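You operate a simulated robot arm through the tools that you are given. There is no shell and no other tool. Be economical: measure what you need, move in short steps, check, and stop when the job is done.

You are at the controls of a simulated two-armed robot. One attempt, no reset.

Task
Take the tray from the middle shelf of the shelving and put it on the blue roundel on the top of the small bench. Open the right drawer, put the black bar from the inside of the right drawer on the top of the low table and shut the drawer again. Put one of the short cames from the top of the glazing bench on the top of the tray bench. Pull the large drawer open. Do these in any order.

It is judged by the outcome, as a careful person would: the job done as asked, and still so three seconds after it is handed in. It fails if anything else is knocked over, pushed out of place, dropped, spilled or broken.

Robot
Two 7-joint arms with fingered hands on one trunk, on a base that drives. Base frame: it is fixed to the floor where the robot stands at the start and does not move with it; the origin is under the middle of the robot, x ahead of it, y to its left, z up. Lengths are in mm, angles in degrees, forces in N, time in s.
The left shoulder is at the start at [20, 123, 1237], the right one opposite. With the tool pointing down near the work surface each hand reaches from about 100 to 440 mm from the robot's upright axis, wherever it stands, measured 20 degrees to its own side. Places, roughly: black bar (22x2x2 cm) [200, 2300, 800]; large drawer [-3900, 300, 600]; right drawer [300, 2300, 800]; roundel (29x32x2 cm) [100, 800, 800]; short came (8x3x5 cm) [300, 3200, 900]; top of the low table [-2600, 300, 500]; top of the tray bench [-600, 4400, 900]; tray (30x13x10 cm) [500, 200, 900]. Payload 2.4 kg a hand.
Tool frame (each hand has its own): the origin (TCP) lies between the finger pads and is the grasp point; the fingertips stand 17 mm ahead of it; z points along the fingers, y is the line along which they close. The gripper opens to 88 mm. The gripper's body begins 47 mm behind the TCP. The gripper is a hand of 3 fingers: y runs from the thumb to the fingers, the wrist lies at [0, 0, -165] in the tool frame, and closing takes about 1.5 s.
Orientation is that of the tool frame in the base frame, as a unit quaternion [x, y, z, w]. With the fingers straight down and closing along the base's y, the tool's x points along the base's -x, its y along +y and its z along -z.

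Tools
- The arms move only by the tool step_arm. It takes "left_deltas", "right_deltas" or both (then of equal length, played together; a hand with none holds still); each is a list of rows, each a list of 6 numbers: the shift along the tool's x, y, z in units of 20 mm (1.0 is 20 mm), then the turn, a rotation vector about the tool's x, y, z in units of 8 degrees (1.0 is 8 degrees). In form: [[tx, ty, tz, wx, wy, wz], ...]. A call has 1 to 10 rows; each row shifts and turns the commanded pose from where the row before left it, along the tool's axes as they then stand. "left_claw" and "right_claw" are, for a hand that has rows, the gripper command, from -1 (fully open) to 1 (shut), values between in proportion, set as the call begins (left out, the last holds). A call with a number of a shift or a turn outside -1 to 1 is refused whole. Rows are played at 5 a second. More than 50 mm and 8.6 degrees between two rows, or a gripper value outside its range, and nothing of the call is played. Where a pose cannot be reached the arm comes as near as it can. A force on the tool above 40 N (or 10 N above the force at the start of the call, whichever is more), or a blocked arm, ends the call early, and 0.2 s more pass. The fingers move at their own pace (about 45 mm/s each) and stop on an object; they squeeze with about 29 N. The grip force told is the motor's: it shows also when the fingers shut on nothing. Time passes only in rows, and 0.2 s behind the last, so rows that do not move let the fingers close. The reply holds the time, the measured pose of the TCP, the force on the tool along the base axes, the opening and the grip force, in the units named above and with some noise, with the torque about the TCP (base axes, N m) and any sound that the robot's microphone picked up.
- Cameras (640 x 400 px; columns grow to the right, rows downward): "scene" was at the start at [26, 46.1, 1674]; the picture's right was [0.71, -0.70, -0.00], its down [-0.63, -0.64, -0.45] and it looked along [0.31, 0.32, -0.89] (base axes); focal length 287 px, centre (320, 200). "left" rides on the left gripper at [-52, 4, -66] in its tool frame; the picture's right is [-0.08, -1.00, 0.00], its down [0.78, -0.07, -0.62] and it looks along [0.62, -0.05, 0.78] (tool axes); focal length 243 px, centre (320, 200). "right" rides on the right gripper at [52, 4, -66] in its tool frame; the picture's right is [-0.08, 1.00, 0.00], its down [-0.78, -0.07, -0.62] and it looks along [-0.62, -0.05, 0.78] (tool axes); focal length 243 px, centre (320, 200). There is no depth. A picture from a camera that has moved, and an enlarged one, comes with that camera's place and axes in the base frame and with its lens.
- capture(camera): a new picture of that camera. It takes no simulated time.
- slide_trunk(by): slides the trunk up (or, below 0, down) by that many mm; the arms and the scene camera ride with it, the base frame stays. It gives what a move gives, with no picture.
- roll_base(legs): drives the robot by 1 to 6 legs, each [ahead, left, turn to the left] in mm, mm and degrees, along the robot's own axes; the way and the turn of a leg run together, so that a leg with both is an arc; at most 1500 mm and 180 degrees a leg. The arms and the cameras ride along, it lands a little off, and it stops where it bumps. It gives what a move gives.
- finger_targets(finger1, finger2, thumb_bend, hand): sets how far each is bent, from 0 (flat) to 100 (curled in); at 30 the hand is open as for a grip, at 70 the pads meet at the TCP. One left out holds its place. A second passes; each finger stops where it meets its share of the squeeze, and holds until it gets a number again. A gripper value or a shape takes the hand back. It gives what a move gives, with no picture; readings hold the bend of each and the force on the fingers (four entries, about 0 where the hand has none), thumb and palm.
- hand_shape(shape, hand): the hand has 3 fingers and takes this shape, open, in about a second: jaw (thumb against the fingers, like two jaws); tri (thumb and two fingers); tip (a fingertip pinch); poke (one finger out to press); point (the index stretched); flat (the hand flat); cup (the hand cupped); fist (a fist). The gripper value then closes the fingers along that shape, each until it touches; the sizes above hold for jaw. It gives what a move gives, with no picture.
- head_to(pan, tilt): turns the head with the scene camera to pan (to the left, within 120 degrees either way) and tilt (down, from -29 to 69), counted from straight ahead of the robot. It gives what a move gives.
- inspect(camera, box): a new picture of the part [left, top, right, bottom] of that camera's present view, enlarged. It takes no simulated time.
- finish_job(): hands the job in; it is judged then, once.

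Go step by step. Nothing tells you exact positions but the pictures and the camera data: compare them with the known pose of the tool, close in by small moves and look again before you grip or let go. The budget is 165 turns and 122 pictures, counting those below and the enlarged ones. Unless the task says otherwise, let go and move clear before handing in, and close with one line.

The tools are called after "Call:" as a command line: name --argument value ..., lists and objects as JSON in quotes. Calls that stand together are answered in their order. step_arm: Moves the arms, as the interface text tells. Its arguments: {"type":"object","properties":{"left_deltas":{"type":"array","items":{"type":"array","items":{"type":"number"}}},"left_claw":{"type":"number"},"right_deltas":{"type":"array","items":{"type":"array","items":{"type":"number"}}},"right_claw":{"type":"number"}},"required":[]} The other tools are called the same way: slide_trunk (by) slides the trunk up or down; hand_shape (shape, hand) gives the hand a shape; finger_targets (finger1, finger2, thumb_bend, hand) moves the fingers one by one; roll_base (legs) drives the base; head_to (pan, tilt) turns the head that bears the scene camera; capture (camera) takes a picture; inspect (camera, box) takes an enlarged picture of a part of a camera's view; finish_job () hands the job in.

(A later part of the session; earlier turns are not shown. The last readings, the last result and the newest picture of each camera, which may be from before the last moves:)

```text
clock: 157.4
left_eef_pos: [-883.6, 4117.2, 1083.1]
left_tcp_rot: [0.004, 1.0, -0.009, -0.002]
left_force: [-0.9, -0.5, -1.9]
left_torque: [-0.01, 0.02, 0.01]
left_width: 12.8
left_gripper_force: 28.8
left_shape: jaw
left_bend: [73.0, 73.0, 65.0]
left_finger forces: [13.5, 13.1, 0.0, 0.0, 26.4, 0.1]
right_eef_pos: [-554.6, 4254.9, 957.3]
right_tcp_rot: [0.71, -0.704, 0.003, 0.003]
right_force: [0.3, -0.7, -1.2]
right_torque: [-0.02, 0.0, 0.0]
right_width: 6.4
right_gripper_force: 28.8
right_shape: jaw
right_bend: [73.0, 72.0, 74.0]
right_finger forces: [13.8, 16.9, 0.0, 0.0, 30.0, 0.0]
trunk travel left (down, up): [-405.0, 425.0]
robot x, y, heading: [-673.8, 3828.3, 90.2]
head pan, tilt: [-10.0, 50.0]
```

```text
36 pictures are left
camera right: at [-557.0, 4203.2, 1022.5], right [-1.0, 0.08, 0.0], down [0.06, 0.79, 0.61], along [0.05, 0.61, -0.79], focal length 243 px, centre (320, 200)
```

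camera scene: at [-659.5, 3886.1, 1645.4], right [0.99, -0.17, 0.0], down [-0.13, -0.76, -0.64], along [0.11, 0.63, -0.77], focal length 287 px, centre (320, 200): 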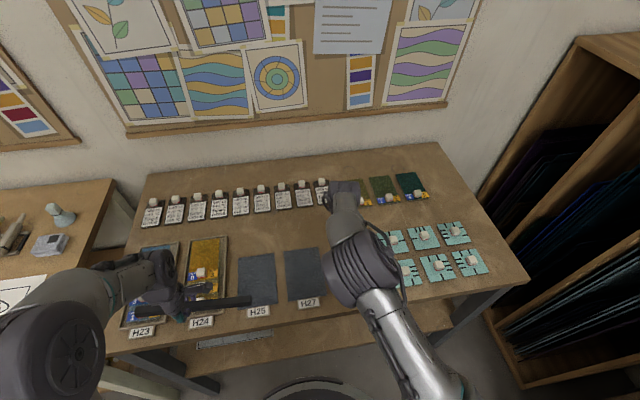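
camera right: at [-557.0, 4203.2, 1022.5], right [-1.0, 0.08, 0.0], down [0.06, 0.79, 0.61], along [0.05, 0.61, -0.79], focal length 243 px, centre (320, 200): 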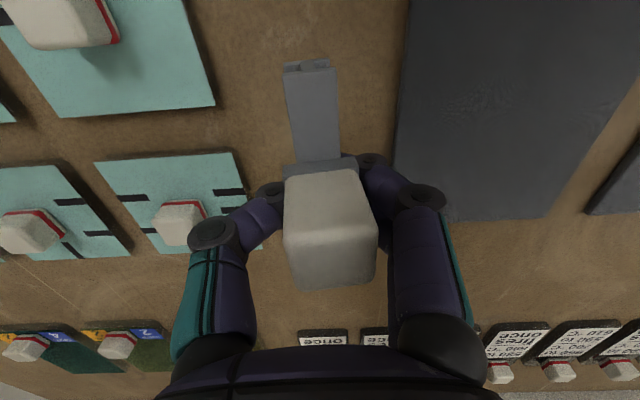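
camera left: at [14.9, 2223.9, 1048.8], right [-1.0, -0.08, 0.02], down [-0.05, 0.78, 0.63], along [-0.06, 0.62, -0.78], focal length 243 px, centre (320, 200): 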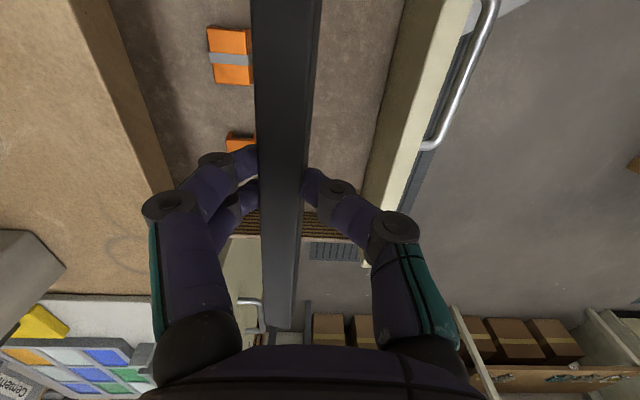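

Position good. Lower in small steps, watching force.

Call:
step_arm --right_deltas '[[0, 0, 0.5, 0, 0, 0], [0, 0, 0.5, 0, 0, 0], [0, 0, 0, 0, 0, 0]]'

Call:
step_arm --right_deltas '[[0, 0, 0.2, 0, 0, 0], [0, 0, 0.2, 0, 0, 0], [0, 0, 0, 0, 0, 0]]'

```text
clock: 158.2
left_eef_pos: [-883.4, 4117.2, 1083.3]
left_tcp_rot: [0.004, 1.0, -0.009, -0.003]
left_force: [0.4, -0.6, -2.1]
left_torque: [-0.02, 0.04, 0.03]
left_width: 12.6
left_gripper_force: 28.7
left_shape: jaw
left_bend: [73.0, 73.0, 65.0]
left_finger forces: [13.5, 13.1, 0.1, 0.0, 26.2, 0.0]
right_eef_pos: [-553.5, 4256.4, 937.9]
right_tcp_rot: [0.71, -0.704, 0.003, 0.003]
right_force: [0.6, -0.4, -1.3]
right_torque: [0.02, 0.02, -0.01]
right_width: 6.2
right_gripper_force: 29.2
right_shape: jaw
right_bend: [73.0, 72.0, 74.0]
right_finger forces: [13.8, 16.8, 0.1, 0.1, 29.9, 0.0]
trunk travel left (down, up): [-405.0, 425.0]
robot x, y, heading: [-676.2, 3826.3, 90.6]
head pan, tilt: [-10.0, 50.0]
```

```text
clock: 159.1
left_eef_pos: [-882.7, 4116.5, 1082.7]
left_tcp_rot: [0.003, 1.0, -0.009, -0.004]
left_force: [0.3, -0.2, -1.6]
left_torque: [0.0, 0.0, -0.03]
left_width: 12.7
left_gripper_force: 29.7
left_shape: jaw
left_bend: [73.0, 73.0, 65.0]
left_finger forces: [13.5, 13.1, 0.0, 0.0, 26.2, 0.1]
right_eef_pos: [-553.4, 4256.2, 929.3]
right_tcp_rot: [0.71, -0.704, 0.003, 0.004]
right_force: [0.7, -0.4, -1.1]
right_torque: [0.01, -0.02, -0.01]
right_width: 6.4
right_gripper_force: 28.3
right_shape: jaw
right_bend: [73.0, 72.0, 74.0]
right_finger forces: [13.8, 16.9, 0.1, 0.0, 29.9, 0.0]
trunk travel left (down, up): [-405.0, 425.0]
robot x, y, heading: [-672.7, 3831.5, 90.3]
head pan, tilt: [-10.0, 50.0]
```

Call:
step_arm --right_deltas '[[0, 0, 0.2, 0, 0, 0], [0, 0, 0, 0, 0, 0]]'

Call:
capture --camera "right"

```text
clock: 159.7
left_eef_pos: [-883.5, 4115.5, 1082.2]
left_tcp_rot: [0.004, 1.0, -0.009, -0.002]
left_force: [0.5, 0.2, -2.2]
left_torque: [-0.05, 0.03, -0.02]
left_width: 12.8
left_gripper_force: 28.7
left_shape: jaw
left_bend: [73.0, 73.0, 65.0]
left_finger forces: [13.5, 13.0, 0.0, 0.1, 26.3, 0.0]
right_eef_pos: [-553.5, 4255.9, 926.9]
right_tcp_rot: [0.71, -0.704, 0.003, 0.003]
right_force: [-0.3, 0.3, -1.0]
right_torque: [-0.02, 0.0, 0.02]
right_width: 6.4
right_gripper_force: 28.7
right_shape: jaw
right_bend: [73.0, 72.0, 74.0]
right_finger forces: [13.9, 16.9, 0.0, 0.0, 29.9, 0.0]
trunk travel left (down, up): [-405.0, 425.0]
robot x, y, heading: [-674.4, 3827.7, 90.4]
head pan, tilt: [-10.0, 50.0]
```

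```text
35 pictures are left
camera right: at [-556.6, 4203.0, 993.2], right [-1.0, 0.08, 0.0], down [0.06, 0.79, 0.61], along [0.05, 0.61, -0.79], focal length 243 px, centre (320, 200)
```

right: 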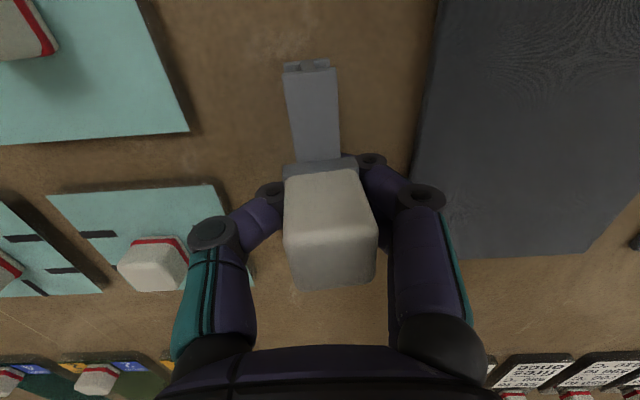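

Nearly down (bench ≈ 885). Continue in 3 mm steps.

Call:
step_arm --right_deltas '[[0, 0, 0.15, 0, 0, 0], [0, 0, 0, 0, 0, 0]]'

Call:
step_arm --right_deltas '[[0, 0, 0.12, 0, 0, 0], [0, 0, 0, 0, 0, 0]]'

```text
clock: 160.2
left_eef_pos: [-884.5, 4117.9, 1083.0]
left_tcp_rot: [0.005, 1.0, -0.009, -0.003]
left_force: [0.0, -0.5, -0.8]
left_torque: [0.01, 0.03, 0.01]
left_width: 12.6
left_gripper_force: 28.6
left_shape: jaw
left_bend: [73.0, 73.0, 65.0]
left_finger forces: [13.5, 13.1, 0.1, 0.0, 26.3, 0.0]
right_eef_pos: [-552.8, 4255.5, 923.1]
right_tcp_rot: [0.71, -0.704, 0.003, 0.003]
right_force: [-0.5, 0.2, -1.8]
right_torque: [0.01, 0.0, 0.01]
right_width: 6.5
right_gripper_force: 29.1
right_shape: jaw
right_bend: [73.0, 72.0, 74.0]
right_finger forces: [13.9, 16.9, 0.0, 0.0, 29.9, 0.0]
trunk travel left (down, up): [-405.0, 425.0]
robot x, y, heading: [-672.6, 3830.7, 90.1]
head pan, tilt: [-10.0, 50.0]
```

```text
clock: 160.8
left_eef_pos: [-883.5, 4115.9, 1082.1]
left_tcp_rot: [0.005, 1.0, -0.009, -0.001]
left_force: [0.0, 0.1, -2.0]
left_torque: [-0.01, 0.04, 0.01]
left_width: 12.7
left_gripper_force: 29.2
left_shape: jaw
left_bend: [73.0, 73.0, 65.0]
left_finger forces: [13.5, 13.0, 0.0, 0.0, 26.3, 0.1]
right_eef_pos: [-553.8, 4255.8, 920.2]
right_tcp_rot: [0.71, -0.704, 0.003, 0.002]
right_force: [-0.3, -0.5, -0.1]
right_torque: [0.0, -0.01, 0.0]
right_width: 6.6
right_gripper_force: 29.1
right_shape: jaw
right_bend: [73.0, 72.0, 74.0]
right_finger forces: [13.7, 16.9, 0.0, 0.0, 30.2, 0.0]
trunk travel left (down, up): [-405.0, 425.0]
robot x, y, heading: [-672.0, 3828.0, 90.3]
head pan, tilt: [-10.0, 50.0]
```

Call:
step_arm --right_deltas '[[0, 0, 0.1, 0, 0, 0], [0, 0, 0, 0, 0, 0]]'

```text
clock: 161.4
left_eef_pos: [-883.0, 4115.2, 1083.4]
left_tcp_rot: [0.004, 1.0, -0.009, -0.003]
left_force: [0.2, 0.0, -2.6]
left_torque: [-0.03, 0.01, -0.01]
left_width: 12.9
left_gripper_force: 29.1
left_shape: jaw
left_bend: [73.0, 73.0, 65.0]
left_finger forces: [13.6, 13.0, 0.0, 0.0, 26.3, 0.1]
right_eef_pos: [-553.3, 4255.5, 919.2]
right_tcp_rot: [0.71, -0.704, 0.003, 0.002]
right_force: [-0.1, 0.0, 12.4]
right_torque: [0.08, 0.11, 0.04]
right_width: 7.0
right_gripper_force: 28.7
right_shape: jaw
right_bend: [73.0, 73.0, 75.0]
right_finger forces: [16.0, 22.4, 0.1, 0.1, 37.2, 0.0]
trunk travel left (down, up): [-405.0, 425.0]
robot x, y, heading: [-671.2, 3829.3, 90.2]
head pan, tilt: [-10.0, 50.0]
```

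In contact. Open partly, then rise straight up.

Call:
step_arm --right_deltas '[[0, 0, -0.08, 0, 0, 0], [0, 0, 0, 0, 0, 0], [0, 0, 0, 0, 0, 0], [0, 0, 0, 0, 0, 0], [0, 0, 0, 0, 0, 0], [0, 0, 0, 0, 0, 0]]' --right_claw -0.3

Call:
capture --camera "right"

```text
clock: 162.8
left_eef_pos: [-883.1, 4117.1, 1083.1]
left_tcp_rot: [0.005, 1.0, -0.008, -0.002]
left_force: [-0.1, -0.8, -2.3]
left_torque: [-0.02, 0.03, -0.01]
left_width: 12.7
left_gripper_force: 28.9
left_shape: jaw
left_bend: [73.0, 73.0, 65.0]
left_finger forces: [13.5, 13.0, 0.0, 0.0, 26.3, 0.0]
right_eef_pos: [-553.4, 4255.7, 920.8]
right_tcp_rot: [0.71, -0.705, 0.004, 0.004]
right_force: [-0.7, -0.2, 0.4]
right_torque: [-0.01, 0.02, -0.01]
right_width: 56.9
right_gripper_force: 0.0
right_shape: jaw
right_bend: [70.0, 70.0, 67.0]
right_finger forces: [0.0, 0.0, 0.0, 0.0, 0.0, 0.1]
trunk travel left (down, up): [-405.0, 425.0]
robot x, y, heading: [-675.8, 3823.5, 90.3]
head pan, tilt: [-10.0, 50.0]
```

```text
34 pictures are left
camera right: at [-556.2, 4203.1, 986.4], right [-1.0, 0.08, 0.0], down [0.06, 0.79, 0.61], along [0.05, 0.61, -0.79], focal length 243 px, centre (320, 200)
```

right: 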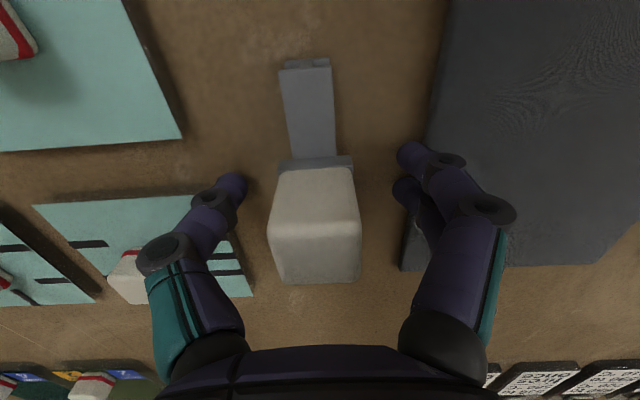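

The came stands on the tray bench. Rise clear and back away.

Call:
step_arm --right_deltas '[[0, 0, -0.7, 0, 0, 0], [0, 0, -1, 0, 0, 0], [0, 0, -1, 0, 0, 0], [0, 0, -1, 0, 0, 0], [0, 0, -1, 0, 0, 0], [0, 0, -1, 0, 0, 0], [0, 0, -1, 0, 0, 0]]'

Call:
capture --camera "right"

Call:
roll_base --legs '[[-600, 0, 0], [0, 0, 90]]'

Call:
head_to --pan 0 --tilt 20

Call:
capture --camera "scene"

```text
clock: 164.4
left_eef_pos: [-882.5, 4116.3, 1082.9]
left_tcp_rot: [0.004, 1.0, -0.008, -0.003]
left_force: [-0.5, 0.6, -2.4]
left_torque: [0.02, 0.01, -0.03]
left_width: 12.7
left_gripper_force: 29.5
left_shape: jaw
left_bend: [73.0, 73.0, 65.0]
left_finger forces: [13.5, 13.1, 0.1, 0.0, 26.3, 0.1]
right_eef_pos: [-554.2, 4257.6, 1054.0]
right_tcp_rot: [0.71, -0.704, 0.003, 0.003]
right_force: [0.4, 0.2, 0.5]
right_torque: [0.01, 0.0, -0.02]
right_width: 57.1
right_gripper_force: 0.1
right_shape: jaw
right_bend: [70.0, 70.0, 67.0]
right_finger forces: [0.0, 0.0, 0.1, 0.1, 0.0, 0.0]
trunk travel left (down, up): [-405.0, 425.0]
robot x, y, heading: [-672.5, 3830.5, 90.4]
head pan, tilt: [-10.0, 50.0]
```

```text
33 pictures are left
camera right: at [-557.6, 4204.9, 1120.7], right [-1.0, 0.08, 0.0], down [0.06, 0.79, 0.61], along [0.05, 0.61, -0.79], focal length 243 px, centre (320, 200)
```

right: 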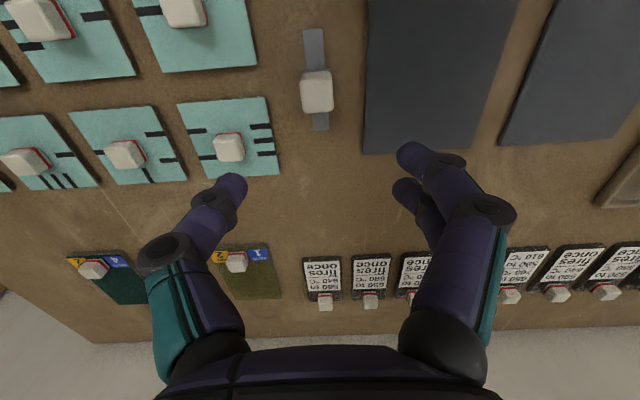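

```text
clock: 171.6
left_eef_pos: [-955.5, 3017.5, 1081.5]
left_tcp_rot: [-0.703, 0.711, -0.008, 0.004]
left_force: [-0.4, 1.0, -1.8]
left_torque: [-0.03, -0.07, 0.01]
left_width: 12.8
left_gripper_force: 28.5
left_shape: jaw
left_bend: [73.0, 73.0, 65.0]
left_finger forces: [13.4, 13.1, 0.0, 0.1, 26.1, 0.1]
right_eef_pos: [-1095.0, 3347.3, 1055.2]
right_tcp_rot: [1.0, 0.003, 0.005, 0.0]
right_force: [0.1, -1.2, 0.8]
right_torque: [-0.02, 0.02, 0.02]
right_width: 56.7
right_gripper_force: 0.1
right_shape: jaw
right_bend: [70.0, 70.0, 67.0]
right_finger forces: [0.0, 0.0, 0.0, 0.0, 0.0, 0.1]
trunk travel left (down, up): [-405.0, 425.0]
robot x, y, heading: [-669.4, 3228.9, -179.8]
head pan, tilt: [-10.0, 50.0]
```

```text
clock: 172.6
left_eef_pos: [-955.5, 3018.0, 1082.5]
left_tcp_rot: [-0.703, 0.711, -0.008, 0.004]
left_force: [0.7, -0.5, -2.9]
left_torque: [-0.01, -0.02, -0.02]
left_width: 12.9
left_gripper_force: 29.4
left_shape: jaw
left_bend: [73.0, 73.0, 65.0]
left_finger forces: [13.5, 13.1, 0.0, 0.1, 26.1, 0.0]
right_eef_pos: [-1097.2, 3347.4, 1053.9]
right_tcp_rot: [1.0, 0.003, 0.005, 0.0]
right_force: [0.6, 0.0, 0.4]
right_torque: [-0.03, 0.02, -0.01]
right_width: 57.2
right_gripper_force: 0.0
right_shape: jaw
right_bend: [70.0, 70.0, 67.0]
right_finger forces: [0.0, 0.0, 0.1, 0.1, 0.1, 0.0]
trunk travel left (down, up): [-405.0, 425.0]
robot x, y, heading: [-666.7, 3227.9, -179.8]
head pan, tilt: [0.0, 20.0]
```

```text
32 pictures are left
camera scene: at [-738.7, 3227.4, 1690.9], right [0.0, 1.0, 0.0], down [0.34, 0.0, -0.94], along [-0.94, 0.0, -0.34], focal length 287 px, centre (320, 200)
```

scene: 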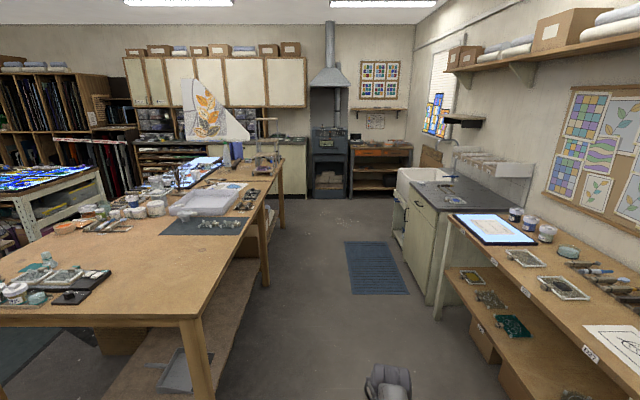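

The came is in place. Now I drive back along the aisle to y ≈ 1000, facing −x, to find the low table.

Call:
roll_base --legs '[[0, 1500, 0], [0, 700, 0]]'

Call:
head_to --pan 15 --tilt 20

Call:
capture --camera "scene"

```text
clock: 183.5
left_eef_pos: [-918.7, 804.2, 1082.6]
left_tcp_rot: [0.71, -0.704, 0.008, -0.005]
left_force: [-0.1, 0.5, -1.8]
left_torque: [-0.01, -0.05, 0.01]
left_width: 13.0
left_gripper_force: 29.0
left_shape: jaw
left_bend: [73.0, 73.0, 65.0]
left_finger forces: [13.4, 13.1, 0.0, 0.0, 26.2, 0.0]
right_eef_pos: [-1065.0, 1131.8, 1053.6]
right_tcp_rot: [1.0, 0.014, 0.004, -0.001]
right_force: [0.3, 0.0, -0.7]
right_torque: [-0.02, 0.03, -0.03]
right_width: 57.0
right_gripper_force: 0.0
right_shape: jaw
right_bend: [70.0, 70.0, 67.0]
right_finger forces: [0.0, 0.0, 0.0, 0.0, 0.0, 0.0]
trunk travel left (down, up): [-405.0, 425.0]
robot x, y, heading: [-632.7, 1019.6, -178.8]
head pan, tilt: [0.0, 20.0]
```

```text
clock: 184.3
left_eef_pos: [-918.5, 804.8, 1082.3]
left_tcp_rot: [0.711, -0.704, 0.007, -0.004]
left_force: [-0.7, 0.4, -2.0]
left_torque: [0.0, -0.02, 0.01]
left_width: 12.7
left_gripper_force: 28.6
left_shape: jaw
left_bend: [73.0, 73.0, 65.0]
left_finger forces: [13.4, 13.1, 0.1, 0.0, 26.2, 0.0]
right_eef_pos: [-1066.2, 1131.5, 1053.8]
right_tcp_rot: [1.0, 0.014, 0.005, 0.0]
right_force: [-0.4, 0.4, -0.1]
right_torque: [0.02, -0.01, -0.03]
right_width: 56.7
right_gripper_force: 0.0
right_shape: jaw
right_bend: [70.0, 70.0, 67.0]
right_finger forces: [0.0, 0.0, 0.0, 0.0, 0.0, 0.1]
trunk travel left (down, up): [-405.0, 425.0]
robot x, y, heading: [-633.2, 1018.4, -178.4]
head pan, tilt: [15.0, 20.0]
```

```text
31 pictures are left
camera scene: at [-702.0, 995.4, 1690.9], right [-0.28, 0.96, 0.0], down [0.33, 0.1, -0.94], along [-0.9, -0.26, -0.34], focal length 287 px, centre (320, 200)
```

scene: 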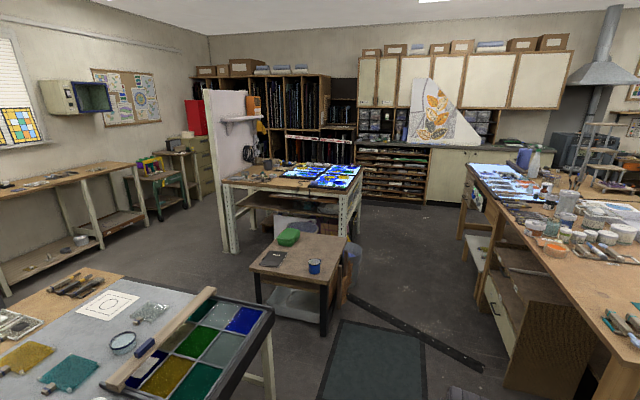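

The low table (wooden, with cup, pad and green case) spans about x −2950..−2270, y 14..580. A free area is at (−2400, 290). I drive along y ≈ 1020 first, then check.

Call:
roll_base --legs '[[0, 0, -1.6], [1300, 0, 0]]'

Call:
head_to --pan 50 --tilt 45

Call:
capture --camera "scene"

```text
clock: 191.1
left_eef_pos: [-2213.6, 800.3, 1082.3]
left_tcp_rot: [-0.707, 0.707, -0.009, 0.004]
left_force: [0.0, -0.1, -1.4]
left_torque: [-0.04, -0.02, -0.01]
left_width: 12.7
left_gripper_force: 29.4
left_shape: jaw
left_bend: [73.0, 73.0, 65.0]
left_finger forces: [13.4, 12.9, 0.0, 0.1, 26.2, 0.1]
right_eef_pos: [-2359.0, 1126.7, 1054.3]
right_tcp_rot: [1.0, 0.01, 0.004, 0.0]
right_force: [0.0, 0.3, -1.1]
right_torque: [0.01, -0.01, -0.01]
right_width: 56.9
right_gripper_force: 0.0
right_shape: jaw
right_bend: [70.0, 70.0, 67.0]
right_finger forces: [0.0, 0.0, 0.1, 0.0, 0.0, 0.1]
trunk travel left (down, up): [-405.0, 425.0]
robot x, y, heading: [-1930.4, 1008.6, -179.1]
head pan, tilt: [15.0, 20.0]
```

```text
clock: 192.1
left_eef_pos: [-2213.9, 800.4, 1082.4]
left_tcp_rot: [0.707, -0.707, 0.008, -0.004]
left_force: [-0.2, -0.6, -1.5]
left_torque: [-0.04, -0.02, -0.03]
left_width: 12.6
left_gripper_force: 28.7
left_shape: jaw
left_bend: [73.0, 73.0, 65.0]
left_finger forces: [13.4, 13.1, 0.1, 0.0, 26.2, 0.0]
right_eef_pos: [-2358.4, 1126.2, 1053.9]
right_tcp_rot: [1.0, 0.009, 0.004, 0.0]
right_force: [0.8, -0.2, 0.1]
right_torque: [0.0, -0.04, -0.02]
right_width: 57.2
right_gripper_force: 0.1
right_shape: jaw
right_bend: [70.0, 70.0, 67.0]
right_finger forces: [0.0, 0.1, 0.1, 0.0, 0.1, 0.1]
trunk travel left (down, up): [-405.0, 425.0]
robot x, y, heading: [-1926.1, 1011.3, -178.9]
head pan, tilt: [50.0, 45.0]
```

```text
30 pictures are left
camera scene: at [-1957.9, 950.5, 1652.3], right [-0.78, 0.63, 0.0], down [0.45, 0.55, -0.71], along [-0.45, -0.55, -0.71], focal length 287 px, centre (320, 200)
```

scene: 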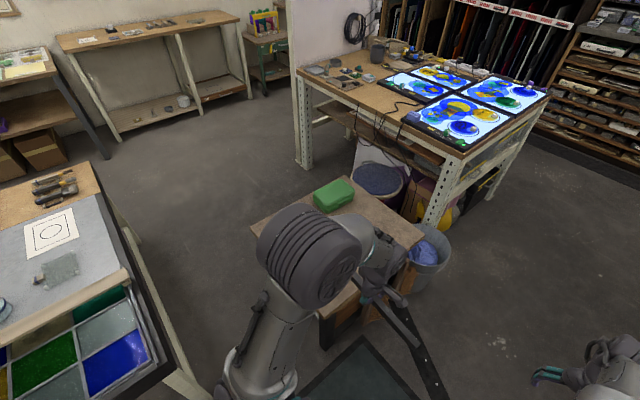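

The gap between the light table and low table is too narrow; I'll approach from the +y side instead, turned so the left hand faces the table. First drive there and look.

Call:
roll_base --legs '[[370, 0, 0], [0, 0, 60]]'

Call:
head_to --pan -5 --tilt 55

Call:
capture --camera "scene"

```text
clock: 197.1
left_eef_pos: [-2254.9, 653.5, 1082.4]
left_tcp_rot: [0.966, -0.259, 0.005, -0.008]
left_force: [0.4, 0.0, -1.6]
left_torque: [-0.02, -0.03, 0.0]
left_width: 12.7
left_gripper_force: 28.5
left_shape: jaw
left_bend: [73.0, 73.0, 65.0]
left_finger forces: [13.3, 12.9, 0.1, 0.0, 26.1, 0.0]
right_eef_pos: [-2611.8, 693.3, 1053.5]
right_tcp_rot: [0.861, 0.508, 0.003, -0.003]
right_force: [-0.4, 0.3, 0.4]
right_torque: [0.01, 0.02, 0.0]
right_width: 57.4
right_gripper_force: 0.2
right_shape: jaw
right_bend: [70.0, 70.0, 67.0]
right_finger forces: [0.1, 0.0, 0.1, 0.1, 0.0, 0.0]
trunk travel left (down, up): [-405.0, 425.0]
robot x, y, heading: [-2293.6, 1007.0, -119.0]
head pan, tilt: [50.0, 45.0]
```

```text
clock: 198.4
left_eef_pos: [-2255.6, 652.9, 1082.7]
left_tcp_rot: [0.966, -0.259, 0.005, -0.008]
left_force: [0.4, -0.2, -2.0]
left_torque: [0.0, -0.03, -0.01]
left_width: 12.6
left_gripper_force: 28.3
left_shape: jaw
left_bend: [73.0, 73.0, 65.0]
left_finger forces: [13.3, 13.1, 0.1, 0.0, 26.1, 0.0]
right_eef_pos: [-2611.1, 692.5, 1053.8]
right_tcp_rot: [0.862, 0.506, 0.003, -0.003]
right_force: [-0.5, -0.2, 0.5]
right_torque: [-0.01, 0.0, -0.04]
right_width: 57.1
right_gripper_force: 0.0
right_shape: jaw
right_bend: [70.0, 70.0, 67.0]
right_finger forces: [0.0, 0.0, 0.0, 0.1, 0.0, 0.0]
trunk travel left (down, up): [-405.0, 425.0]
robot x, y, heading: [-2295.7, 1010.0, -119.1]
head pan, tilt: [-5.0, 55.0]
```

```text
29 pictures are left
camera scene: at [-2323.9, 965.8, 1638.9], right [-0.83, 0.56, 0.0], down [0.46, 0.68, -0.57], along [-0.32, -0.47, -0.82], focal length 287 px, centre (320, 200)
```

scene: 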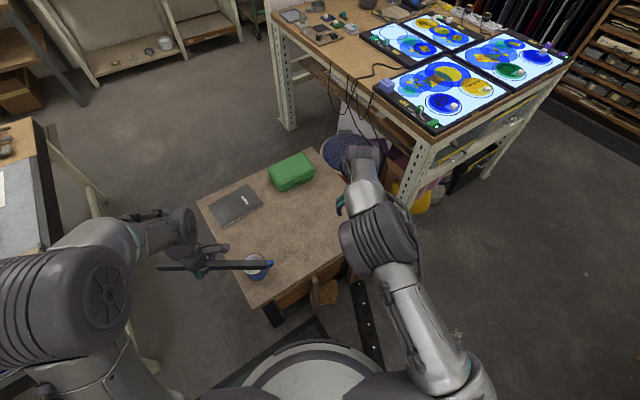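

The cup is near the table's +x/+y corner; the centre of the table is free. I check the dark strip on the floor.

Call:
inspect --camera "scene" --box '[180, 140, 420, 400]'

```text
1.54 times, centred on (300, 270) of scene
camera zoom: at [-2323.9, 965.8, 1638.9], right [-0.83, 0.56, 0.0], down [0.46, 0.68, -0.57], along [-0.32, -0.47, -0.82], focal length 441 px, centre (351, 92)
```

zoom: 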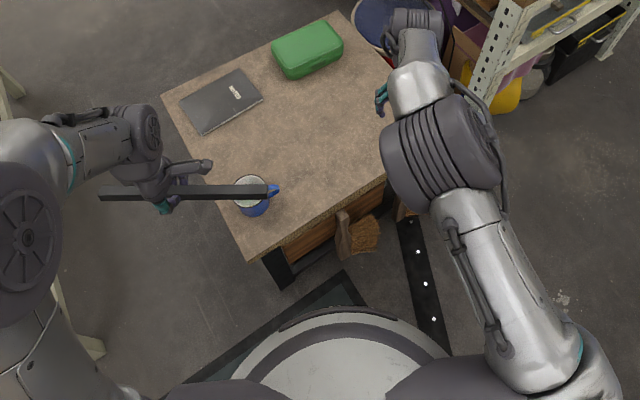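

The strip is a flat cable cover; I'll stay off it. I move to about (−2335, 890), heading −129°, and lower the trunk.

Call:
roll_base --legs '[[122, 23, 0], [0, 0, -10]]'

Call:
capture --camera "left"

```text
clock: 200.3
left_eef_pos: [-2357.9, 535.2, 1081.6]
left_tcp_rot: [0.939, -0.345, 0.005, -0.006]
left_force: [0.2, 0.0, -2.5]
left_torque: [0.01, -0.04, 0.0]
left_width: 12.5
left_gripper_force: 28.7
left_shape: jaw
left_bend: [73.0, 73.0, 65.0]
left_finger forces: [13.4, 13.0, 0.1, 0.0, 26.1, 0.0]
right_eef_pos: [-2699.8, 638.2, 1054.0]
right_tcp_rot: [0.904, 0.428, 0.004, -0.001]
right_force: [1.0, 0.2, 0.6]
right_torque: [0.03, 0.04, 0.04]
right_width: 57.0
right_gripper_force: 0.2
right_shape: jaw
right_bend: [70.0, 70.0, 67.0]
right_finger forces: [0.0, 0.0, 0.1, 0.0, 0.1, 0.1]
trunk travel left (down, up): [-405.0, 425.0]
robot x, y, heading: [-2334.3, 892.0, -129.6]
head pan, tilt: [-5.0, 55.0]
```

```text
27 pictures are left
camera left: at [-2401.3, 564.4, 1149.0], right [0.58, 0.81, 0.02], down [0.63, -0.46, 0.63], along [0.52, -0.35, -0.78], focal length 243 px, centre (320, 200)
```

left: 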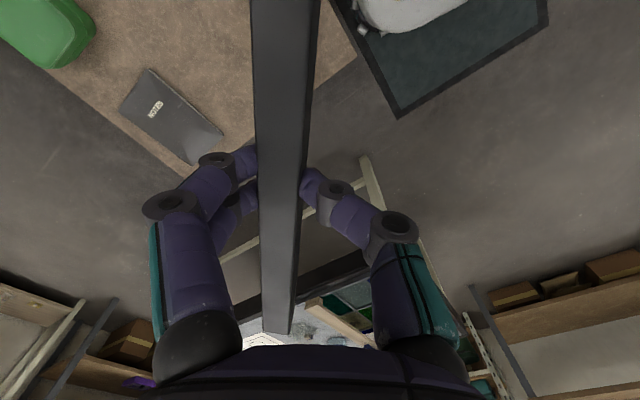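

Extend the left hand to over (−2485, 440), then lower the trunk fully.

Call:
step_arm --left_deltas '[[-0.23, 0.96, 0, 0, 0, 0], [-0.23, 0.96, 0, 0, 0, 0], [-0.23, 0.96, 0, 0, 0, 0], [-0.23, 0.96, 0, 0, 0, 0], [-0.23, 0.96, 0, 0, 0, 0], [-0.23, 0.96, 0, 0, 0, 0], [-0.23, 0.96, 0, 0, 0, 0], [-0.23, 0.96, 0, 0, 0, 0]]'

Call:
slide_trunk --by -390

Call:
capture --camera "left"

Call:
capture --camera "scene"

```text
clock: 202.1
left_eef_pos: [-2485.4, 441.7, 1080.1]
left_tcp_rot: [0.938, -0.346, 0.004, -0.009]
left_force: [0.4, 1.1, -2.4]
left_torque: [0.0, -0.03, 0.0]
left_width: 12.6
left_gripper_force: 28.9
left_shape: jaw
left_bend: [73.0, 73.0, 65.0]
left_finger forces: [13.5, 13.1, 0.0, 0.0, 26.4, 0.0]
right_eef_pos: [-2700.5, 636.3, 1053.5]
right_tcp_rot: [0.904, 0.428, 0.004, -0.002]
right_force: [0.2, -0.4, 0.3]
right_torque: [-0.01, 0.01, 0.01]
right_width: 57.2
right_gripper_force: 0.0
right_shape: jaw
right_bend: [70.0, 70.0, 67.0]
right_finger forces: [0.1, 0.1, 0.1, 0.0, 0.1, 0.0]
trunk travel left (down, up): [-405.0, 425.0]
robot x, y, heading: [-2335.0, 889.5, -129.5]
head pan, tilt: [-5.0, 55.0]
```

```text
clock: 205.9
left_eef_pos: [-2485.2, 442.7, 689.7]
left_tcp_rot: [0.938, -0.345, 0.005, -0.007]
left_force: [-0.2, -0.5, -2.5]
left_torque: [-0.02, -0.04, 0.0]
left_width: 12.4
left_gripper_force: 28.7
left_shape: jaw
left_bend: [73.0, 73.0, 65.0]
left_finger forces: [13.5, 13.2, 0.1, 0.0, 26.3, 0.1]
right_eef_pos: [-2700.0, 638.2, 663.8]
right_tcp_rot: [0.904, 0.428, 0.003, -0.002]
right_force: [0.4, -0.5, 0.2]
right_torque: [0.01, 0.0, 0.01]
right_width: 57.2
right_gripper_force: 0.0
right_shape: jaw
right_bend: [70.0, 70.0, 67.0]
right_finger forces: [0.1, 0.0, 0.0, 0.0, 0.0, 0.0]
trunk travel left (down, up): [-15.0, 815.0]
robot x, y, heading: [-2334.4, 890.8, -129.5]
head pan, tilt: [-5.0, 55.0]
```

```text
26 pictures are left
camera left: at [-2528.8, 470.6, 756.7], right [0.58, 0.81, 0.02], down [0.63, -0.46, 0.63], along [0.52, -0.35, -0.78], focal length 243 px, centre (320, 200)
```

left: 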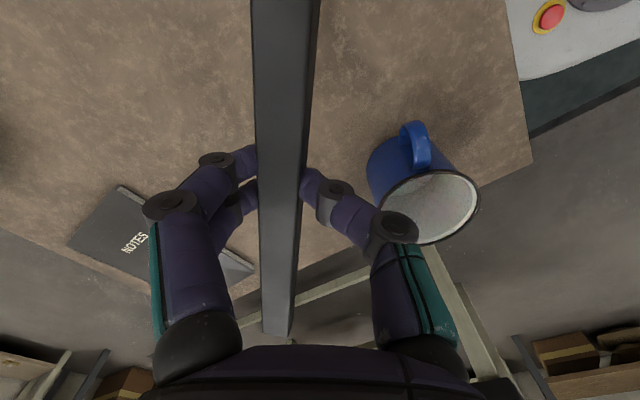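

```text
25 pictures are left
camera scene: at [-2370.2, 855.9, 1248.9], right [-0.71, 0.7, 0.0], down [0.57, 0.58, -0.57], along [-0.4, -0.41, -0.82], focal length 287 px, centre (320, 200)
```

scene: 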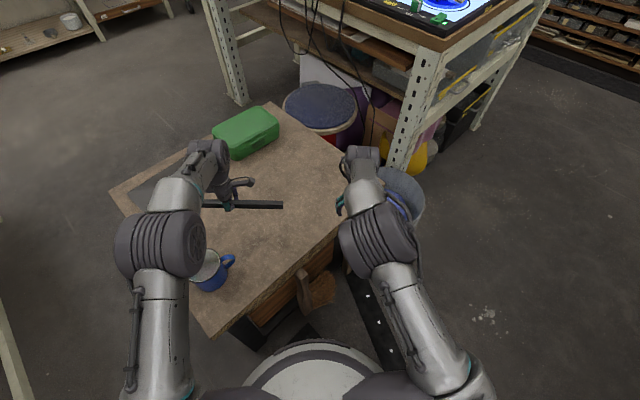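

Clear placement. Lower 120 mm, then in small steps.

Call:
step_arm --left_deltas '[[0, 0, 1, 0, 0, 0], [0, 0, 1, 0, 0, 0], [0, 0, 1, 0, 0, 0], [0, 0, 1, 0, 0, 0], [0, 0, 1, 0, 0, 0], [0, 0, 1, 0, 0, 0]]'

Call:
capture --camera "left"

```text
clock: 207.3
left_eef_pos: [-2482.9, 444.5, 569.8]
left_tcp_rot: [0.939, -0.345, 0.005, -0.007]
left_force: [-0.8, -0.1, -1.8]
left_torque: [0.01, -0.07, 0.0]
left_width: 12.6
left_gripper_force: 28.9
left_shape: jaw
left_bend: [73.0, 73.0, 65.0]
left_finger forces: [13.4, 13.1, 0.1, 0.1, 26.1, 0.1]
right_eef_pos: [-2700.5, 637.8, 664.9]
right_tcp_rot: [0.903, 0.429, 0.003, -0.001]
right_force: [1.1, 0.0, -1.0]
right_torque: [0.02, -0.01, 0.01]
right_width: 57.1
right_gripper_force: 0.1
right_shape: jaw
right_bend: [70.0, 70.0, 67.0]
right_finger forces: [0.0, 0.1, 0.0, 0.0, 0.0, 0.0]
trunk travel left (down, up): [-15.0, 815.0]
robot x, y, heading: [-2332.5, 891.4, -129.8]
head pan, tilt: [-5.0, 55.0]
```

```text
24 pictures are left
camera left: at [-2526.1, 473.2, 636.2], right [0.58, 0.81, 0.02], down [0.63, -0.46, 0.63], along [0.52, -0.35, -0.78], focal length 243 px, centre (320, 200)
```

left: 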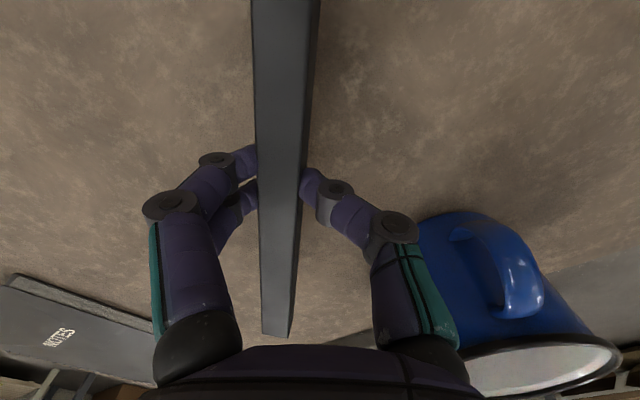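

Call:
step_arm --left_deltas '[[0, 0, 0.5, 0, 0, 0], [0, 0, 0.5, 0, 0, 0], [0, 0, 0, 0, 0, 0]]'

Call:
step_arm --left_deltas '[[0, 0, 0.4, 0, 0, 0], [0, 0, 0, 0, 0, 0]]'

Call:
step_arm --left_deltas '[[0, 0, 0.25, 0, 0, 0], [0, 0, 0, 0, 0, 0]]'

Call:
capture --camera "left"

```text
clock: 208.1
left_eef_pos: [-2482.0, 444.2, 549.9]
left_tcp_rot: [0.939, -0.345, 0.005, -0.007]
left_force: [0.3, -0.5, -2.7]
left_torque: [0.05, -0.02, -0.02]
left_width: 12.5
left_gripper_force: 28.7
left_shape: jaw
left_bend: [73.0, 73.0, 65.0]
left_finger forces: [13.2, 13.3, 0.0, 0.0, 26.3, 0.1]
right_eef_pos: [-2700.1, 638.8, 663.7]
right_tcp_rot: [0.904, 0.428, 0.004, -0.002]
right_force: [0.0, -0.4, -0.7]
right_torque: [0.0, -0.04, 0.04]
right_width: 57.1
right_gripper_force: 0.2
right_shape: jaw
right_bend: [70.0, 70.0, 67.0]
right_finger forces: [0.0, 0.0, 0.1, 0.1, 0.1, 0.1]
trunk travel left (down, up): [-15.0, 815.0]
robot x, y, heading: [-2335.1, 894.8, -129.7]
head pan, tilt: [-5.0, 55.0]
```

```text
clock: 208.7
left_eef_pos: [-2483.8, 444.3, 543.0]
left_tcp_rot: [0.938, -0.346, 0.006, -0.007]
left_force: [-0.4, 0.2, -1.3]
left_torque: [0.06, 0.01, 0.0]
left_width: 12.6
left_gripper_force: 29.3
left_shape: jaw
left_bend: [73.0, 73.0, 65.0]
left_finger forces: [12.9, 13.7, 0.1, 0.0, 26.6, 0.0]
right_eef_pos: [-2700.5, 637.5, 663.6]
right_tcp_rot: [0.904, 0.428, 0.003, -0.002]
right_force: [0.4, 0.4, -0.3]
right_torque: [-0.01, 0.01, -0.02]
right_width: 57.1
right_gripper_force: 0.2
right_shape: jaw
right_bend: [70.0, 70.0, 67.0]
right_finger forces: [0.0, 0.0, 0.1, 0.0, 0.0, 0.0]
trunk travel left (down, up): [-15.0, 815.0]
robot x, y, heading: [-2330.7, 892.1, -129.3]
head pan, tilt: [-5.0, 55.0]
```

```text
clock: 209.3
left_eef_pos: [-2483.2, 443.9, 538.8]
left_tcp_rot: [0.939, -0.345, 0.005, -0.005]
left_force: [2.8, 3.6, 18.2]
left_torque: [-0.18, 0.21, -0.01]
left_width: 11.9
left_gripper_force: 29.0
left_shape: jaw
left_bend: [75.0, 75.0, 64.0]
left_finger forces: [14.8, 13.8, 0.0, 0.0, 33.4, 0.0]
right_eef_pos: [-2699.4, 639.3, 664.4]
right_tcp_rot: [0.903, 0.429, 0.003, -0.001]
right_force: [0.2, 0.1, -0.5]
right_torque: [-0.01, 0.01, -0.01]
right_width: 57.2
right_gripper_force: 0.0
right_shape: jaw
right_bend: [70.0, 70.0, 67.0]
right_finger forces: [0.0, 0.1, 0.0, 0.0, 0.0, 0.0]
trunk travel left (down, up): [-15.0, 815.0]
robot x, y, heading: [-2333.6, 891.5, -129.7]
head pan, tilt: [-5.0, 55.0]
```

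```text
23 pictures are left
camera left: at [-2526.1, 472.4, 605.3], right [0.58, 0.81, 0.01], down [0.63, -0.46, 0.63], along [0.52, -0.35, -0.78], focal length 243 px, centre (320, 200)
```

left: 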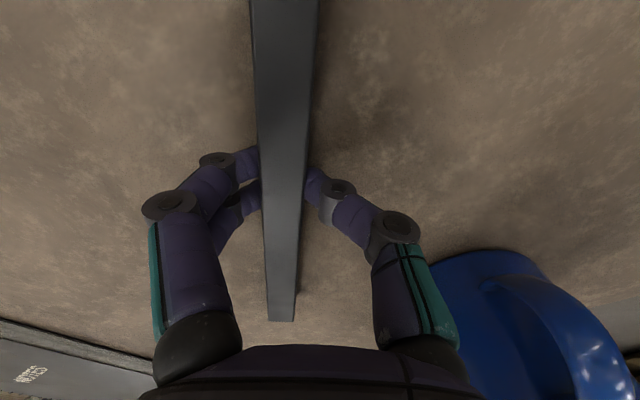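

Contact. Unload 1 mm, open a little, and rise.

Call:
step_arm --left_deltas '[[0, 0, -0.05, 0, 0, 0], [0, 0, 0, 0, 0, 0], [0, 0, 0, 0, 0, 0], [0, 0, 0, 0, 0, 0], [0, 0, 0, 0, 0, 0]]' --left_claw 0

Call:
capture --camera "left"

```text
clock: 210.5
left_eef_pos: [-2483.3, 443.4, 538.3]
left_tcp_rot: [0.939, -0.345, 0.006, -0.008]
left_force: [-0.5, 0.4, 0.6]
left_torque: [-0.01, -0.02, -0.01]
left_width: 43.3
left_gripper_force: 0.0
left_shape: jaw
left_bend: [73.0, 73.0, 70.0]
left_finger forces: [0.4, 0.2, 0.1, 0.1, 0.0, 0.0]
right_eef_pos: [-2700.6, 637.8, 665.3]
right_tcp_rot: [0.904, 0.428, 0.004, -0.002]
right_force: [0.8, -0.2, 0.0]
right_torque: [-0.02, 0.0, 0.03]
right_width: 57.2
right_gripper_force: 0.0
right_shape: jaw
right_bend: [70.0, 70.0, 67.0]
right_finger forces: [0.1, 0.0, 0.0, 0.0, 0.1, 0.0]
trunk travel left (down, up): [-15.0, 815.0]
robot x, y, heading: [-2332.8, 887.7, -129.7]
head pan, tilt: [-5.0, 55.0]
```

```text
22 pictures are left
camera left: at [-2526.6, 471.9, 604.6], right [0.58, 0.81, 0.02], down [0.63, -0.46, 0.63], along [0.52, -0.35, -0.78], focal length 243 px, centre (320, 200)
```

left: 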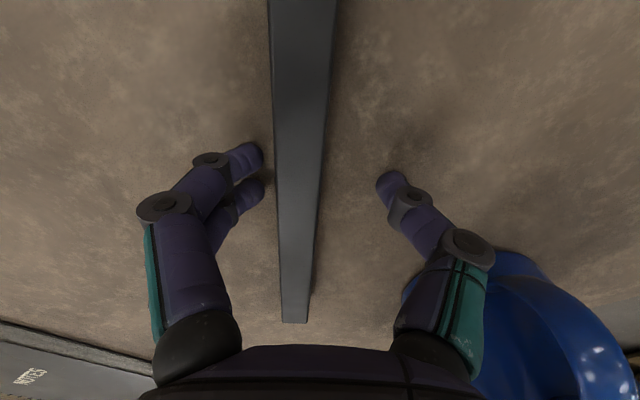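

The bar lies flat on the low table. Rise straight up and verify, then look for the large drawer.

Call:
step_arm --left_deltas '[[0, 0, -1, 0, 0, 0], [0, 0, -1, 0, 0, 0], [0, 0, -1, 0, 0, 0], [0, 0, -1, 0, 0, 0], [0, 0, -1, 0, 0, 0], [0, 0, -1, 0, 0, 0], [0, 0, -1, 0, 0, 0], [0, 0, -1, 0, 0, 0]]'

Call:
slide_trunk --by 350

Call:
step_arm --left_deltas '[[0, -1, 0, 0, 0, 0], [0, -1, 0, 0, 0, 0], [0, -1, 0, 0, 0, 0], [0, -1, 0, 0, 0, 0], [0, -1, 0, 0, 0, 0], [0, -1, 0, 0, 0, 0], [0, -1, 0, 0, 0, 0]]' --left_claw -1

Call:
capture --camera "scene"

Call:
head_to --pan -50 --tilt 22

Call:
capture --camera "scene"

```text
clock: 212.3
left_eef_pos: [-2484.4, 440.9, 698.8]
left_tcp_rot: [0.939, -0.345, 0.005, -0.007]
left_force: [-0.3, 0.0, -0.1]
left_torque: [-0.01, 0.0, -0.02]
left_width: 43.5
left_gripper_force: 0.0
left_shape: jaw
left_bend: [73.0, 73.0, 70.0]
left_finger forces: [0.0, 0.0, 0.1, 0.1, 0.0, 0.0]
right_eef_pos: [-2701.7, 637.5, 663.9]
right_tcp_rot: [0.904, 0.428, 0.004, -0.002]
right_force: [-0.7, 0.7, 0.6]
right_torque: [0.02, 0.01, -0.04]
right_width: 57.1
right_gripper_force: 0.1
right_shape: jaw
right_bend: [70.0, 70.0, 67.0]
right_finger forces: [0.1, 0.0, 0.0, 0.1, 0.1, 0.0]
trunk travel left (down, up): [-15.0, 815.0]
robot x, y, heading: [-2335.2, 890.7, -129.4]
head pan, tilt: [-5.0, 55.0]
```

```text
clock: 215.7
left_eef_pos: [-2484.4, 442.9, 1049.1]
left_tcp_rot: [0.938, -0.345, 0.006, -0.008]
left_force: [-0.9, -0.3, 0.1]
left_torque: [0.02, -0.01, 0.0]
left_width: 43.5
left_gripper_force: 0.1
left_shape: jaw
left_bend: [73.0, 73.0, 70.0]
left_finger forces: [0.1, 0.0, 0.1, 0.0, 0.0, 0.0]
right_eef_pos: [-2700.8, 637.6, 1014.2]
right_tcp_rot: [0.904, 0.428, 0.004, -0.002]
right_force: [0.9, 0.0, 0.0]
right_torque: [-0.03, -0.01, -0.04]
right_width: 56.7
right_gripper_force: 0.1
right_shape: jaw
right_bend: [70.0, 70.0, 67.0]
right_finger forces: [0.0, 0.1, 0.0, 0.0, 0.0, 0.1]
trunk travel left (down, up): [-365.0, 465.0]
robot x, y, heading: [-2333.1, 888.3, -129.7]
head pan, tilt: [-5.0, 55.0]
```

```text
clock: 217.3
left_eef_pos: [-2395.6, 549.4, 1050.6]
left_tcp_rot: [0.938, -0.346, 0.006, -0.007]
left_force: [0.2, 0.4, 0.5]
left_torque: [0.0, 0.02, 0.01]
left_width: 87.9
left_gripper_force: 0.1
left_shape: jaw
left_bend: [30.0, 30.0, 30.0]
left_finger forces: [0.0, 0.0, 0.1, 0.1, 0.0, 0.1]
right_eef_pos: [-2699.5, 638.5, 1014.5]
right_tcp_rot: [0.904, 0.428, 0.004, -0.002]
right_force: [0.1, -0.2, 0.5]
right_torque: [-0.02, -0.02, 0.0]
right_width: 57.2
right_gripper_force: 0.0
right_shape: jaw
right_bend: [70.0, 70.0, 67.0]
right_finger forces: [0.0, 0.0, 0.0, 0.0, 0.0, 0.0]
trunk travel left (down, up): [-365.0, 465.0]
robot x, y, heading: [-2333.2, 890.0, -129.4]
head pan, tilt: [-5.0, 55.0]
```

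```text
21 pictures are left
camera scene: at [-2370.0, 856.2, 1598.9], right [-0.71, 0.7, 0.0], down [0.57, 0.58, -0.57], along [-0.4, -0.41, -0.82], focal length 287 px, centre (320, 200)
```

scene: 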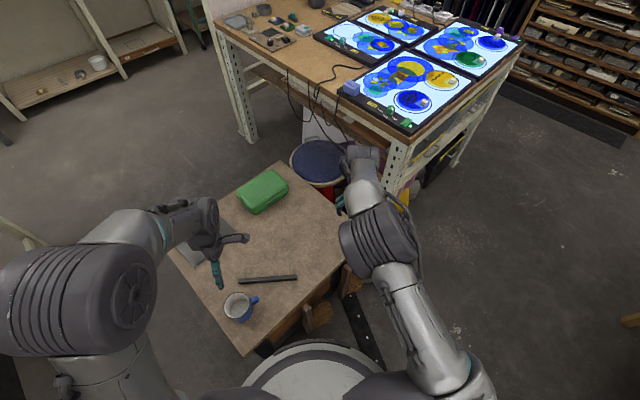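

```text
clock: 218.4
left_eef_pos: [-2396.1, 549.5, 1050.7]
left_tcp_rot: [0.938, -0.345, 0.005, -0.008]
left_force: [0.1, 0.6, 0.1]
left_torque: [0.03, 0.04, 0.01]
left_width: 88.0
left_gripper_force: 0.0
left_shape: jaw
left_bend: [30.0, 30.0, 30.0]
left_finger forces: [0.0, 0.1, 0.1, 0.0, 0.0, 0.0]
right_eef_pos: [-2701.3, 639.3, 1015.1]
right_tcp_rot: [0.904, 0.428, 0.003, -0.002]
right_force: [-0.4, 0.8, 0.6]
right_torque: [0.03, 0.02, 0.01]
right_width: 57.1
right_gripper_force: 0.1
right_shape: jaw
right_bend: [70.0, 70.0, 67.0]
right_finger forces: [0.0, 0.0, 0.0, 0.0, 0.0, 0.0]
trunk travel left (down, up): [-365.0, 465.0]
robot x, y, heading: [-2334.4, 892.5, -129.4]
head pan, tilt: [-50.0, 22.0]
```

```text
20 pictures are left
camera scene: at [-2412.5, 906.5, 1647.7], right [-0.01, 1.0, 0.0], down [0.38, 0.0, -0.93], along [-0.93, -0.01, -0.38], focal length 287 px, centre (320, 200)
```

scene: 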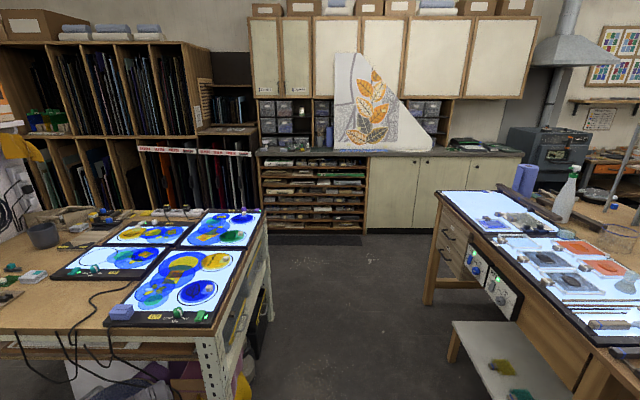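

The bar lies on the low table. The large drawer should be near image (225, 266), in the light table's frame. Zoom in.

Call:
inspect --camera "scene" --box '[150, 190, 310, 400]'

```text
1.90 times, centred on (230, 295) of scene
camera zoom: at [-2412.5, 906.5, 1647.7], right [-0.01, 1.0, 0.0], down [0.38, 0.0, -0.93], along [-0.93, -0.01, -0.38], focal length 546 px, centre (491, 19)
```

zoom: 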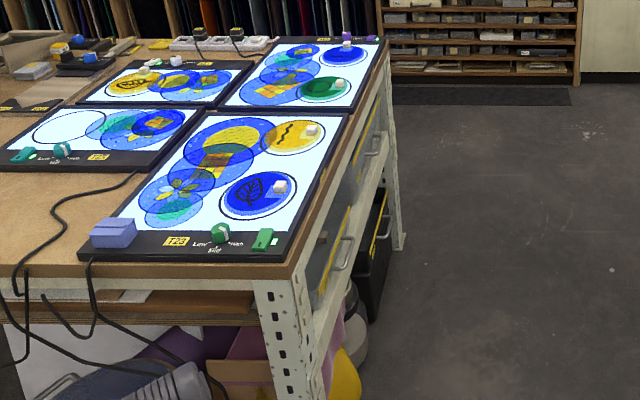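

Drawers with handles face +y in the light table's frame. I turn to face −y, back off and strafe along to view them.

Call:
roll_base --legs '[[-260, 0, 39.5], [0, -1250, 0]]'

Call:
head_to --pan -5 --tilt 48

Call:
capture --camera "scene"

```text
clock: 226.6
left_eef_pos: [-3325.6, 824.9, 1050.5]
left_tcp_rot: [1.0, -0.003, 0.003, -0.008]
left_force: [-0.8, 0.6, 0.0]
left_torque: [-0.02, 0.03, -0.01]
left_width: 88.2
left_gripper_force: 0.1
left_shape: jaw
left_bend: [30.0, 30.0, 30.0]
left_finger forces: [0.0, 0.0, 0.0, 0.0, 0.0, 0.0]
right_eef_pos: [-3618.1, 698.2, 1015.2]
right_tcp_rot: [0.704, 0.71, 0.002, -0.003]
right_force: [0.2, 0.2, 0.0]
right_torque: [-0.02, -0.01, 0.0]
right_width: 57.0
right_gripper_force: 0.1
right_shape: jaw
right_bend: [70.0, 70.0, 67.0]
right_finger forces: [0.1, 0.1, 0.0, 0.1, 0.0, 0.0]
trunk travel left (down, up): [-365.0, 465.0]
robot x, y, heading: [-3496.3, 1126.0, -89.6]
head pan, tilt: [-50.0, 22.0]
```

```text
clock: 227.7
left_eef_pos: [-3327.3, 825.9, 1051.3]
left_tcp_rot: [1.0, -0.004, 0.002, -0.009]
left_force: [0.0, -0.1, 1.1]
left_torque: [0.02, -0.02, 0.01]
left_width: 87.9
left_gripper_force: 0.0
left_shape: jaw
left_bend: [30.0, 30.0, 30.0]
left_finger forces: [0.0, 0.0, 0.0, 0.0, 0.0, 0.0]
right_eef_pos: [-3618.0, 696.8, 1014.6]
right_tcp_rot: [0.703, 0.711, 0.003, -0.003]
right_force: [0.0, -0.1, 0.3]
right_torque: [0.01, -0.01, -0.03]
right_width: 57.0
right_gripper_force: 0.1
right_shape: jaw
right_bend: [70.0, 70.0, 67.0]
right_finger forces: [0.0, 0.0, 0.0, 0.0, 0.0, 0.0]
trunk travel left (down, up): [-365.0, 465.0]
robot x, y, heading: [-3497.6, 1128.1, -89.6]
head pan, tilt: [-5.0, 48.0]
```

```text
18 pictures are left
camera scene: at [-3503.6, 1069.3, 1608.1], right [-1.0, 0.08, 0.0], down [0.06, 0.74, -0.67], along [-0.05, -0.67, -0.74], focal length 287 px, centre (320, 200)
```

scene: 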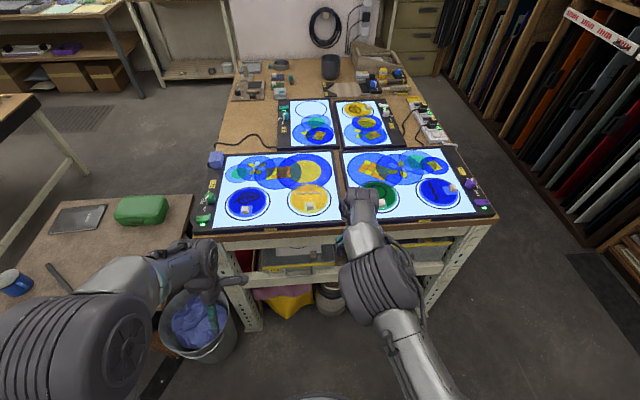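

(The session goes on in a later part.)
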